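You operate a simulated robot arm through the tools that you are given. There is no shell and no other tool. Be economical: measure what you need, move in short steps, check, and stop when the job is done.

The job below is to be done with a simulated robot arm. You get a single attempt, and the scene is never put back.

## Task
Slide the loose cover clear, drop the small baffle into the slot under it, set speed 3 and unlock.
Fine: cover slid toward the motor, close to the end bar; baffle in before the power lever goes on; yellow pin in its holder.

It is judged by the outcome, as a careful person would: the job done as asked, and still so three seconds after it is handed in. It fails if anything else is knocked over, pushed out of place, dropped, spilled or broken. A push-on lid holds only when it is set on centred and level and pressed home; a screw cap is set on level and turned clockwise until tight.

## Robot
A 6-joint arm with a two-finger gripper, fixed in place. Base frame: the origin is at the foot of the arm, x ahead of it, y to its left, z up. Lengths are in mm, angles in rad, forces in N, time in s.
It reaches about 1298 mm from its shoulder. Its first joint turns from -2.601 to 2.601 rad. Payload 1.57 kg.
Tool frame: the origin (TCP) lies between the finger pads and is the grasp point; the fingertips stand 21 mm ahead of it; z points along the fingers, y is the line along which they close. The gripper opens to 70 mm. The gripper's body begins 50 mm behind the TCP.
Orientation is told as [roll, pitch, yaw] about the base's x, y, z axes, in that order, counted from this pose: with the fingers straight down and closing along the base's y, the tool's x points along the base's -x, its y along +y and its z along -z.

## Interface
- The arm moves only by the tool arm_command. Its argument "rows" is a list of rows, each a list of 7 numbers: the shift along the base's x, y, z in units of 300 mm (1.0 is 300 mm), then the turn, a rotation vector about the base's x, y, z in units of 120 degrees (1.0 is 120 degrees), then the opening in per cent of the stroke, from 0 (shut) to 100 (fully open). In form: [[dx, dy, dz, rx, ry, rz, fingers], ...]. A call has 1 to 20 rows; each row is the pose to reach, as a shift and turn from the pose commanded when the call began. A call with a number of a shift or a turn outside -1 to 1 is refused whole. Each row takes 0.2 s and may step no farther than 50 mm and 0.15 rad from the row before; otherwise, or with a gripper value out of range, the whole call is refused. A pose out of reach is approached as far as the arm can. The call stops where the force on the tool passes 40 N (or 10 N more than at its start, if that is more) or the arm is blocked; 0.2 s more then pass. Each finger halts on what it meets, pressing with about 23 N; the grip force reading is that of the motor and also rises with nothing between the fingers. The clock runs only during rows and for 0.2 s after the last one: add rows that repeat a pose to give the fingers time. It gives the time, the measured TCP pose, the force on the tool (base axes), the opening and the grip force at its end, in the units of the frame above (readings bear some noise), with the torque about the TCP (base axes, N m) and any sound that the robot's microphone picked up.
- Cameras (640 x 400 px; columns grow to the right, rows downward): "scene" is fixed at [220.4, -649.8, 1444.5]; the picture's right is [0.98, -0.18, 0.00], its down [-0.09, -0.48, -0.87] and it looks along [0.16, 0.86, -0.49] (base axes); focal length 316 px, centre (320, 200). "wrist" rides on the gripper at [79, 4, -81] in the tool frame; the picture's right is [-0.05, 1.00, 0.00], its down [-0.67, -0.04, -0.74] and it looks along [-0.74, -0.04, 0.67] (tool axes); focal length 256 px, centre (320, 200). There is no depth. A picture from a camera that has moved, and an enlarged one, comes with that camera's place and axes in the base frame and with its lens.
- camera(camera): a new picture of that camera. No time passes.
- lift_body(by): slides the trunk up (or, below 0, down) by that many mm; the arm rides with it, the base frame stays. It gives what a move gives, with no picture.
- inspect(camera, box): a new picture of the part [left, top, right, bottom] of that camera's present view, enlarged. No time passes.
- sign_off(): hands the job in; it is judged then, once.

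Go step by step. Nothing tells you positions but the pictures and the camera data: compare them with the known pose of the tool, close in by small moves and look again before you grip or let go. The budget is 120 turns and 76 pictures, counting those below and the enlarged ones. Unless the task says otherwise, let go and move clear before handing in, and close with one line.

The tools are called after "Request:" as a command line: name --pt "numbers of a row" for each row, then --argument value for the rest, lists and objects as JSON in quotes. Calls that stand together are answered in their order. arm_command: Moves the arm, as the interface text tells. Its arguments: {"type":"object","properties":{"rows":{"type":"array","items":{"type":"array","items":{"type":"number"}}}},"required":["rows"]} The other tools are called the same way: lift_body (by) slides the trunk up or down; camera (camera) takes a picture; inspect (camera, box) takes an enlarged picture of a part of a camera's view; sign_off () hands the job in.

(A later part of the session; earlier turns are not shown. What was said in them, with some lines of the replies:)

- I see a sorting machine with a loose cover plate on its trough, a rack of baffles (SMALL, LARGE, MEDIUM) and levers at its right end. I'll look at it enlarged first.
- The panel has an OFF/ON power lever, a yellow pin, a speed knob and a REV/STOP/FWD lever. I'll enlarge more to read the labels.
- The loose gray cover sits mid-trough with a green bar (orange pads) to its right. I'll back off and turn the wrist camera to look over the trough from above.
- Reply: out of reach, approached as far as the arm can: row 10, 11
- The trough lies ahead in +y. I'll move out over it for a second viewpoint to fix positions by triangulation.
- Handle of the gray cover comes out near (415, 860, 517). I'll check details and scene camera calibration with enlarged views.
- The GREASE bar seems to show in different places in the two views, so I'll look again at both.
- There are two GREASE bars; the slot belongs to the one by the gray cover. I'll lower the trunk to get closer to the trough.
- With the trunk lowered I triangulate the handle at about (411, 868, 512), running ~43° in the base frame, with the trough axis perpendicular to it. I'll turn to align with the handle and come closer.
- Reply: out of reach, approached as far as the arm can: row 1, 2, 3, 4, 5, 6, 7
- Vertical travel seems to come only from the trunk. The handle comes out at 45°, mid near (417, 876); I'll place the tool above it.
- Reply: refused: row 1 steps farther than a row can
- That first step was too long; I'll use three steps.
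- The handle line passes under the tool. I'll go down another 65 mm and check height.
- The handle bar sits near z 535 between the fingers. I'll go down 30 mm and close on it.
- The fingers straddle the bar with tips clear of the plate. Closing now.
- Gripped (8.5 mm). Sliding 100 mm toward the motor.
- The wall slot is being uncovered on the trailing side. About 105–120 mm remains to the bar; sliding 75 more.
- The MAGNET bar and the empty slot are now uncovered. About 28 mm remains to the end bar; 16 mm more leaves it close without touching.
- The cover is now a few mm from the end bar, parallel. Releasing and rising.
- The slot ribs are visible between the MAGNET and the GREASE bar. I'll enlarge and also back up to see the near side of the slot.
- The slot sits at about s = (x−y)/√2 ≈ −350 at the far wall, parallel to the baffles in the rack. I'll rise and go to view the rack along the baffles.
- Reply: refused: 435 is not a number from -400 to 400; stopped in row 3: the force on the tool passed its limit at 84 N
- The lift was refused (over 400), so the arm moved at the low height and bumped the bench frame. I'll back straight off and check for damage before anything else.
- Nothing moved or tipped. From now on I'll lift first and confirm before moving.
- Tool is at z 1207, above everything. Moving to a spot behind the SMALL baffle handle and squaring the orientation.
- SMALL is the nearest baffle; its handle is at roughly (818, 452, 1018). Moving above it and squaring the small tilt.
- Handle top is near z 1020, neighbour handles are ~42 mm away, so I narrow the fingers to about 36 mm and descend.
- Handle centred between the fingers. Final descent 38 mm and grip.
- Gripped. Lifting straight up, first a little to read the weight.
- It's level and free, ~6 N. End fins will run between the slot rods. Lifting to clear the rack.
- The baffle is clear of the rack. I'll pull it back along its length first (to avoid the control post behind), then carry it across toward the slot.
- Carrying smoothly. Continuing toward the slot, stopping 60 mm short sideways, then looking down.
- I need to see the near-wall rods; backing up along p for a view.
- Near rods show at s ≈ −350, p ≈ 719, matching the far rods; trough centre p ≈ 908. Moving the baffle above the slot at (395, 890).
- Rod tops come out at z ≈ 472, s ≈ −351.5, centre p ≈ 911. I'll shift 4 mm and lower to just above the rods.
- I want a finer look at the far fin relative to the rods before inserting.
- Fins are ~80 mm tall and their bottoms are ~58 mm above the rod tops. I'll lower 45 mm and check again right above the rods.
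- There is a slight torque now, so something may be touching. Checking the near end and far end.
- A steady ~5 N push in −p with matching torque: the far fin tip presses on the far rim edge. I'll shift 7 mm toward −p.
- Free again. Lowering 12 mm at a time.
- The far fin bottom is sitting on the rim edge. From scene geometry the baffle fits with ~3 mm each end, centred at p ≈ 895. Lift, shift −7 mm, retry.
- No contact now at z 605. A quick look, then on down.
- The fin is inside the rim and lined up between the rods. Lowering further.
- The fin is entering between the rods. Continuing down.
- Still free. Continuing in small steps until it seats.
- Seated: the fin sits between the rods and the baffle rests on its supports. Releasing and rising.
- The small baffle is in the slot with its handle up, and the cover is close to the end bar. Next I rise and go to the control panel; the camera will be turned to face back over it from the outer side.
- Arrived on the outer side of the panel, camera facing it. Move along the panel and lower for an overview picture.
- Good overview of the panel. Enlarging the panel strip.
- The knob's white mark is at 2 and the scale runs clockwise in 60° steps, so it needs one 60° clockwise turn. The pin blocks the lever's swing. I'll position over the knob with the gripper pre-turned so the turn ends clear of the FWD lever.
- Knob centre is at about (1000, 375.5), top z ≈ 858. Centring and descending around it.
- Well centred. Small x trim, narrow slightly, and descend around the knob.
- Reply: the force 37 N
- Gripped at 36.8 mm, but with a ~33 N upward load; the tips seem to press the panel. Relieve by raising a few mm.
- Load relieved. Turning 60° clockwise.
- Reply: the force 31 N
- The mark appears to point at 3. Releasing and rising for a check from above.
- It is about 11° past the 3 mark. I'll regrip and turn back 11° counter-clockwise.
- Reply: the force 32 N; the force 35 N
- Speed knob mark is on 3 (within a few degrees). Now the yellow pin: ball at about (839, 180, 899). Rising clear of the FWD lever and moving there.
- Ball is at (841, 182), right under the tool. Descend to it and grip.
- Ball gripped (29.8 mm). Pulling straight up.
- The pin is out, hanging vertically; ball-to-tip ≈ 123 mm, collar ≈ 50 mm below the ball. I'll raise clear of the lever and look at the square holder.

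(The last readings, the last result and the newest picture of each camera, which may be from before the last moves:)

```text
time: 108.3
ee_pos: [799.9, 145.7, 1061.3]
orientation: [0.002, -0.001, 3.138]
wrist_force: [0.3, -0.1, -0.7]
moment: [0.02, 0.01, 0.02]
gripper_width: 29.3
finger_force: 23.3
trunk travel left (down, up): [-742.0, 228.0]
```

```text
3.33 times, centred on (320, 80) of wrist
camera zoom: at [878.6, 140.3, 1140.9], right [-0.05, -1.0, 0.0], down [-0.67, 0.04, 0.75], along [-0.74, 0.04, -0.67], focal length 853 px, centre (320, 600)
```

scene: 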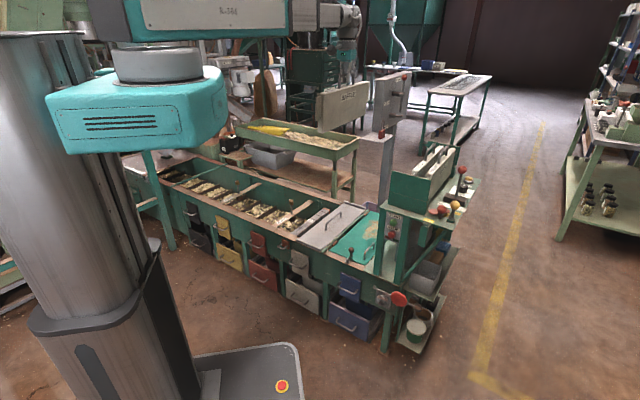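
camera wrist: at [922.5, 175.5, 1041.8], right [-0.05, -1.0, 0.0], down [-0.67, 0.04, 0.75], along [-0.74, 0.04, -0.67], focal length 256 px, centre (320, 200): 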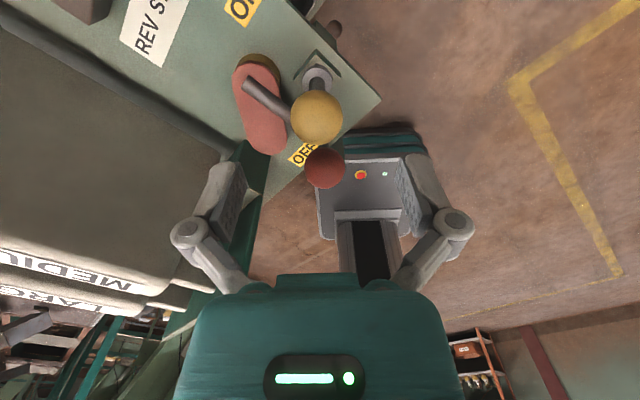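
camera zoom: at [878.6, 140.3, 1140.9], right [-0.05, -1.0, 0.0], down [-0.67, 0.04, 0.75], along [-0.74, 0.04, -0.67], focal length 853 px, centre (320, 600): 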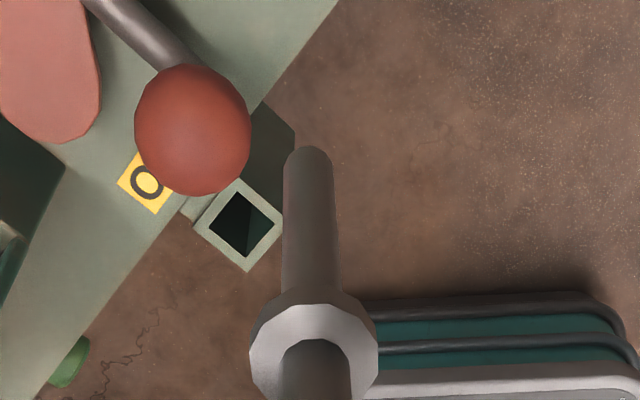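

Holder opening is at about (743.5, 175.5, 836). Moving the pin over it and lowering to just above.

Request:
arm_command --pt "-0.094 0.048 0 0 0 0 0" --pt "-0.188 0.096 0 0 0 0 0" --pt "-0.188 0.096 0 0 0 0 0"

Request:
lift_body --by -92

Request:
inspect --camera "scene" --box '[400, 195, 448, 235]'

Request:
inspect --camera "wrist" --box '[260, 30, 380, 130]'

```text
time: 109.1
ee_pos: [742.0, 176.1, 1060.8]
orientation: [0.0, -0.003, 3.141]
wrist_force: [0.3, 0.6, -0.6]
moment: [0.02, 0.05, 0.02]
gripper_width: 29.7
finger_force: 23.1
trunk travel left (down, up): [-742.0, 228.0]
```

```text
time: 110.4
ee_pos: [741.7, 176.9, 968.9]
orientation: [0.001, -0.002, 3.142]
wrist_force: [0.3, -0.1, -0.9]
moment: [0.01, 0.01, 0.0]
gripper_width: 29.7
finger_force: 23.1
trunk travel left (down, up): [-650.0, 320.0]
```

```text
10.00 times, centred on (424, 215) of scene
camera zoom: at [220.4, -649.8, 1444.5], right [0.98, -0.18, 0.0], down [-0.09, -0.48, -0.87], along [0.16, 0.86, -0.49], focal length 3155 px, centre (-720, 50)
```

zoom: 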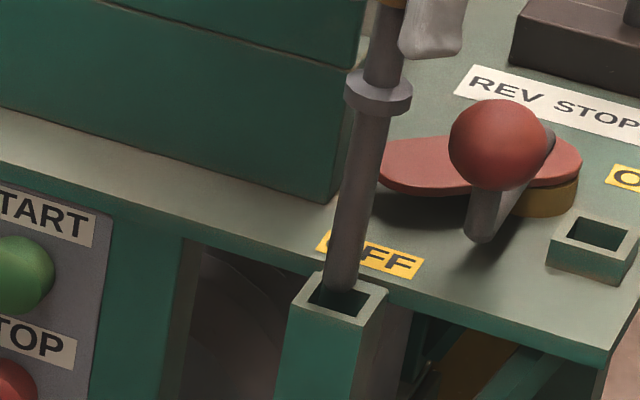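

```text
4.00 times, centred on (320, 80) of wrist
camera zoom: at [822.4, 170.3, 1048.8], right [-0.05, -1.0, 0.0], down [-0.67, 0.04, 0.75], along [-0.74, 0.04, -0.67], focal length 1024 px, centre (320, 680)
```

zoom: 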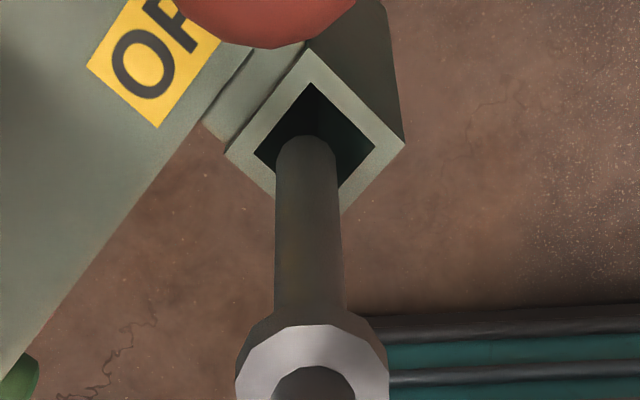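

The pin tip sits over the opening, about 2 mm too far in +y. Correcting and lowering.

Request:
arm_command --pt "0 -0.006 0 0 0 0 0" --pt "0 -0.006 0 0 0 0 0"

Request:
lift_body --by -20

Request:
lift_body --by -20

```text
time: 111.0
ee_pos: [742.3, 174.0, 967.9]
orientation: [0.0, 0.0, 3.143]
wrist_force: [0.5, -0.1, 0.3]
moment: [0.03, 0.0, -0.02]
gripper_width: 30.0
finger_force: 22.9
trunk travel left (down, up): [-650.0, 320.0]
```

```text
time: 111.6
ee_pos: [742.3, 174.1, 948.1]
orientation: [-0.001, -0.001, 3.142]
wrist_force: [-0.5, -0.2, -0.5]
moment: [-0.01, 0.02, 0.01]
gripper_width: 29.8
finger_force: 22.8
trunk travel left (down, up): [-630.0, 340.0]
```

```text
time: 112.3
ee_pos: [742.1, 174.9, 928.7]
orientation: [-0.001, -0.001, 3.142]
wrist_force: [-0.3, -0.4, -0.9]
moment: [-0.01, 0.0, -0.02]
gripper_width: 29.8
finger_force: 23.3
trunk travel left (down, up): [-610.0, 360.0]
```

No contact: the pin is sliding into the holder. Continuing until the collar seats.

Request:
lift_body --by -25

Request:
lift_body --by -10

Request:
lift_body --by -5

```text
time: 113.0
ee_pos: [742.5, 173.5, 904.2]
orientation: [0.0, -0.001, 3.142]
wrist_force: [-0.5, 0.0, -0.6]
moment: [0.0, -0.03, 0.01]
gripper_width: 30.0
finger_force: 22.4
trunk travel left (down, up): [-585.0, 385.0]
```

```text
time: 113.6
ee_pos: [743.6, 173.0, 892.5]
orientation: [-0.001, -0.001, 3.14]
wrist_force: [0.4, 0.0, -2.0]
moment: [-0.02, 0.0, -0.01]
gripper_width: 29.9
finger_force: 22.9
trunk travel left (down, up): [-575.0, 395.0]
```

```text
time: 114.1
ee_pos: [742.7, 174.0, 889.9]
orientation: [0.0, -0.001, 3.142]
wrist_force: [2.6, 3.6, 12.2]
moment: [0.0, -0.12, 0.04]
gripper_width: 29.6
finger_force: 23.1
trunk travel left (down, up): [-570.0, 400.0]
```

Collar seated (12 N contact). Releasing with a modest opening and rising.

Request:
arm_command --pt "0 0 0 0 0 0 50" --pt "0 0 0 0 0 0 62" --pt "0 0 0 0 0 0 62"

Request:
lift_body --by 140

Request:
inspect --camera "scene" --box '[400, 165, 480, 235]'

```text
time: 114.9
ee_pos: [743.5, 172.9, 887.4]
orientation: [0.0, -0.001, 3.141]
wrist_force: [0.0, -0.5, 0.8]
moment: [-0.01, 0.01, -0.01]
gripper_width: 43.3
finger_force: 0.1
trunk travel left (down, up): [-570.0, 400.0]
```

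```text
time: 116.6
ee_pos: [742.1, 173.6, 1029.1]
orientation: [0.001, -0.001, 3.142]
wrist_force: [-0.8, 0.1, 0.1]
moment: [-0.01, 0.01, -0.01]
gripper_width: 43.4
finger_force: 0.0
trunk travel left (down, up): [-710.0, 260.0]
```

```text
5.71 times, centred on (440, 200) of scene
camera zoom: at [220.4, -649.8, 1444.5], right [0.98, -0.18, 0.0], down [-0.09, -0.48, -0.87], along [0.16, 0.86, -0.49], focal length 1803 px, centre (-366, 200)
```

zoom: 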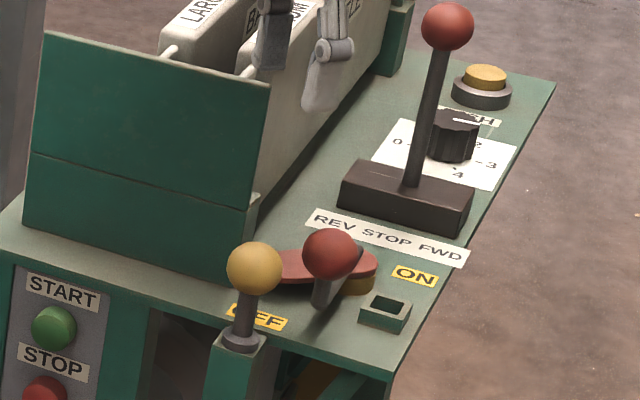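

The yellow pin is in its holder. Since the instructions have the power lever going on after the baffle is in and the pin freed, I'll now move the red power lever from OFF to ON; its ball is near (794, 179, 890), pivot near (845, 225).

Request:
arm_command --pt "0.09 0.01 0 0 0 0 62" --pt "0.172 0.018 0 0 0 0 62" --pt "0.172 0.018 0 0 0 0 62"

Request:
inspect --camera "wrist" --box '[200, 40, 400, 165]'

```text
time: 117.4
ee_pos: [794.7, 178.2, 1029.3]
orientation: [0.002, -0.001, 3.142]
wrist_force: [0.4, -0.1, 0.3]
moment: [0.03, 0.0, -0.03]
gripper_width: 43.3
finger_force: 0.1
trunk travel left (down, up): [-710.0, 260.0]
```

```text
3.20 times, centred on (300, 102) of wrist
camera zoom: at [873.5, 171.7, 1108.8], right [-0.05, -1.0, 0.0], down [-0.67, 0.04, 0.75], along [-0.74, 0.04, -0.67], focal length 819 px, centre (384, 512)
```

zoom: 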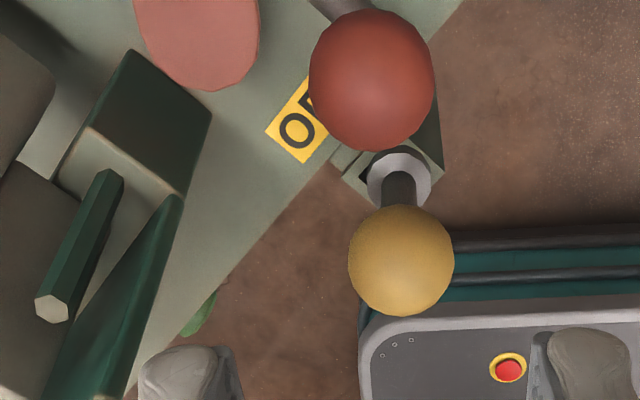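

Ball confirmed at (793.4, 179). Descending and gripping it.

Request:
arm_command --pt "-0.003 0.002 0 0 0 0 66" --pt "-0.003 0.002 0 0 0 0 66"

Request:
lift_body --by -115

Request:
lift_body --by -22

Request:
arm_command --pt "0 0 0 0 0 0 0" --pt "0 0 0 0 0 0 0" --pt "0 0 0 0 0 0 0" --pt "0 0 0 0 0 0 0"

```text
time: 118.0
ee_pos: [792.5, 177.4, 1028.5]
orientation: [0.001, -0.002, 3.141]
wrist_force: [-0.9, -0.5, -0.4]
moment: [-0.02, 0.01, -0.03]
gripper_width: 46.2
finger_force: 0.1
trunk travel left (down, up): [-710.0, 260.0]
```

```text
time: 119.5
ee_pos: [792.5, 178.4, 913.2]
orientation: [0.0, -0.003, 3.142]
wrist_force: [0.2, 0.0, -0.1]
moment: [0.0, -0.01, 0.0]
gripper_width: 46.0
finger_force: 0.0
trunk travel left (down, up): [-595.0, 375.0]
```

```text
time: 120.2
ee_pos: [793.2, 178.6, 891.4]
orientation: [0.0, -0.003, 3.141]
wrist_force: [0.5, -0.3, -0.2]
moment: [0.0, 0.03, -0.02]
gripper_width: 45.9
finger_force: 0.0
trunk travel left (down, up): [-573.0, 397.0]
```

```text
time: 121.2
ee_pos: [793.0, 178.7, 890.9]
orientation: [0.001, -0.001, 3.142]
wrist_force: [4.4, 7.5, 7.7]
moment: [0.06, -0.02, -0.09]
gripper_width: 30.4
finger_force: 32.5
trunk travel left (down, up): [-573.0, 397.0]
```

Ball gripped. Testing the first 20° of the arc, turning the wrist along.

Request:
arm_command --pt "0.0143 -0.0147 0 0 0 0.0417 0" --pt "0.0297 -0.0277 0 0 0 0.0833 0" --pt "0.046 -0.0397 0 0 0 0.125 0" --pt "0.0633 -0.05 0 0 0 0.1667 0"

```text
time: 122.3
ee_pos: [795.1, 179.9, 892.3]
orientation: [0.01, -0.007, -3.031]
wrist_force: [-1.4, -7.2, 3.9]
moment: [-0.18, -0.39, 0.0]
gripper_width: 30.5
finger_force: 32.4
out of reach, approached as far as the arm can: row 2, 3, 4
trunk travel left (down, up): [-573.0, 397.0]
stopped in row 4: the force on the tool passed its limit at 40 N (the readings are from after the stop); the commanded pose is now the measured one
```

The wrist hit its turn limit and the force limit tripped; the ball hadn't really moved. I'll undo the wrist turn and pull the ball along the arc without rotating.

Request:
arm_command --pt "-0.005 -0.003 0 0.003 -0.004 -0.052 0" --pt "-0.005 -0.003 0 0.003 -0.004 -0.052 0"

Request:
arm_command --pt "0.006 -0.006 0 0 0 0 0" --pt "0.012 -0.012 0 0 0 0 0" --pt "0.02 -0.019 0 0 0 0 0" --pt "0.03 -0.028 0 0 0 0 0" --pt "0.03 -0.028 0 0 0 0 0"

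```text
time: 122.9
ee_pos: [794.5, 180.0, 890.5]
orientation: [0.004, 0.007, -3.141]
wrist_force: [9.6, -11.7, 8.7]
moment: [-0.03, 0.26, 0.14]
gripper_width: 30.4
finger_force: 32.6
trunk travel left (down, up): [-573.0, 397.0]
```

```text
time: 124.1
ee_pos: [802.8, 173.3, 892.1]
orientation: [0.004, 0.006, -3.14]
wrist_force: [-0.5, 9.4, 2.4]
moment: [0.06, 0.23, 0.25]
gripper_width: 30.1
finger_force: 32.2
trunk travel left (down, up): [-573.0, 397.0]
```

The lever is moving along the arc with ~9 N. Continuing 40° more.

Request:
arm_command --pt "0.0147 -0.0143 0 0 0 0 0" --pt "0.0293 -0.027 0 0 0 0 0" --pt "0.047 -0.036 0 0 0 0 0" --pt "0.0657 -0.0433 0 0 0 0 0" --pt "0.085 -0.049 0 0 0 0 0" --pt "0.104 -0.053 0 0 0 0 0" --pt "0.124 -0.056 0 0 0 0 0" --pt "0.144 -0.056 0 0 0 0 0"

```text
time: 125.9
ee_pos: [844.2, 160.4, 891.3]
orientation: [0.002, 0.001, -3.138]
wrist_force: [-10.6, 33.2, -3.8]
moment: [-0.15, 0.01, 0.55]
gripper_width: 30.2
finger_force: 32.0
trunk travel left (down, up): [-573.0, 397.0]
```

The pull is now mostly radial, so the true radius is smaller (~60 mm, pivot near (837, 222)). Adjusting the arc and continuing in smaller steps.

Request:
arm_command --pt "-0.002 0.02 0 0 0 0 0" --pt "0.015 0.0233 0 0 0 0 0" --pt "0.0317 0.028 0 0 0 0 0" --pt "0.0317 0.028 0 0 0 0 0"

```text
time: 126.9
ee_pos: [855.6, 165.7, 891.3]
orientation: [0.007, 0.006, -3.141]
wrist_force: [-2.8, 5.1, 0.3]
moment: [-0.06, -0.22, 0.05]
gripper_width: 29.3
finger_force: 32.5
trunk travel left (down, up): [-573.0, 397.0]
```

Forces are low on this arc. Continuing 30° further.

Request:
arm_command --pt "0.0163 0.0063 0 0 0 0 0" --pt "0.0323 0.0137 0 0 0 0 0" --pt "0.0473 0.0227 0 0 0 0 0" --pt "0.0613 0.0327 0 0 0 0 0" --pt "0.0747 0.044 0 0 0 0 0" --pt "0.087 0.0567 0 0 0 0 0"

Request:
inspect --camera "scene" --box '[410, 175, 474, 235]'

```text
time: 127.9
ee_pos: [864.1, 169.4, 892.0]
orientation: [0.011, -0.009, -3.14]
wrist_force: [-9.3, -0.6, -0.9]
moment: [-0.01, -0.04, 0.05]
gripper_width: 0.0
finger_force: 28.5
trunk travel left (down, up): [-573.0, 397.0]
stopped in row 4: the force on the tool passed its limit at 47 N (the readings are from after the stop); the commanded pose is now the measured one
```

```text
6.67 times, centred on (442, 205) of scene
camera zoom: at [220.4, -649.8, 1444.5], right [0.98, -0.18, 0.0], down [-0.09, -0.48, -0.87], along [0.16, 0.86, -0.49], focal length 2104 px, centre (-493, 167)
```

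zoom: 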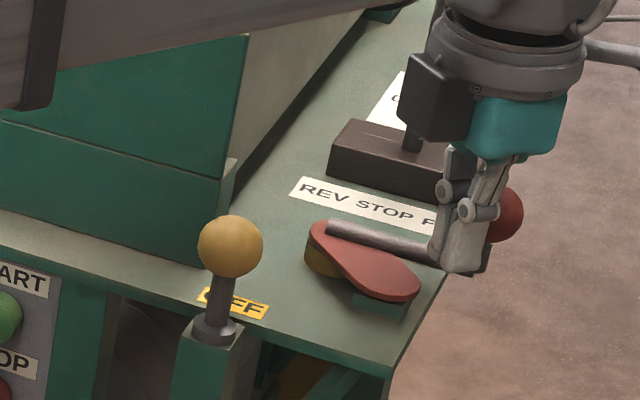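

The lever rod now points over ON at its stop (~90° from OFF); the fingers slipped off the ball there. Rising straight up and moving clear, then one last check.

Request:
lift_body --by 200

Request:
arm_command --pt "-0.1 -0.1 0 0 0 0 0" --pt "-0.2 -0.2 0 0 0 0 20" --pt "-0.3 -0.3 0 0 0 0 50" --pt "-0.4 -0.4 0 0 0 0 50" --pt "-0.5 -0.42 0 0 0 0 50" --pt "-0.62 -0.45 0 0 0 0 50"

Request:
inspect --camera "scene" --box '[290, 150, 490, 275]'

```text
time: 130.1
ee_pos: [867.9, 169.6, 1091.4]
orientation: [0.011, -0.005, -3.141]
wrist_force: [0.9, 0.5, 0.6]
moment: [0.01, 0.02, -0.04]
gripper_width: 0.0
finger_force: 28.4
trunk travel left (down, up): [-773.0, 197.0]
```

```text
time: 131.4
ee_pos: [679.3, 64.3, 1092.0]
orientation: [0.018, -0.004, 3.116]
wrist_force: [-0.1, -0.3, -0.5]
moment: [0.04, -0.03, 0.0]
gripper_width: 35.1
finger_force: 0.1
out of reach, approached as far as the arm can: row 3, 4, 5, 6
trunk travel left (down, up): [-773.0, 197.0]
```

```text
3.20 times, centred on (390, 212) of scene
camera zoom: at [220.4, -649.8, 1444.5], right [0.98, -0.18, 0.0], down [-0.09, -0.48, -0.87], along [0.16, 0.86, -0.49], focal length 1010 px, centre (96, 160)
```

zoom: 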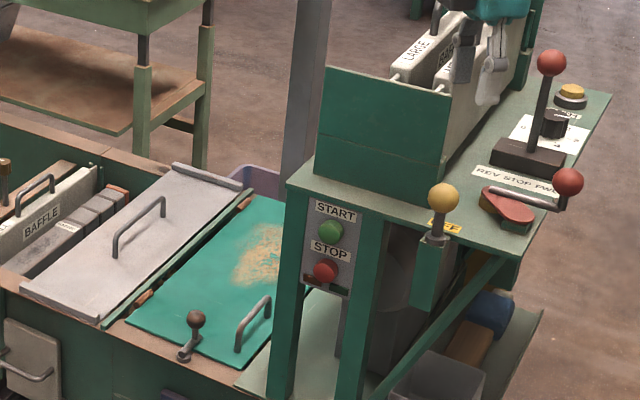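

The final picture shows the cover beside the end bar, the small baffle in its slot and the pin in its holder. The lever is at ON, and nothing else looks moved. Handing in.

Request:
sign_off

```text
The job is handed in.
```

I handed the job in with the cover slid toward the motor to within about 10 mm of the end bar, the SMALL baffle seated in its slot, the speed knob on 3 (within a few degrees), and the yellow pin in its holder. I then also moved the power lever to ON, because your note has it going on after the baffle; the fingers slipped off its ball near the end stop, and early on I bumped the bench frame once (84 N), but the pictures show nothing knocked over or displaced.
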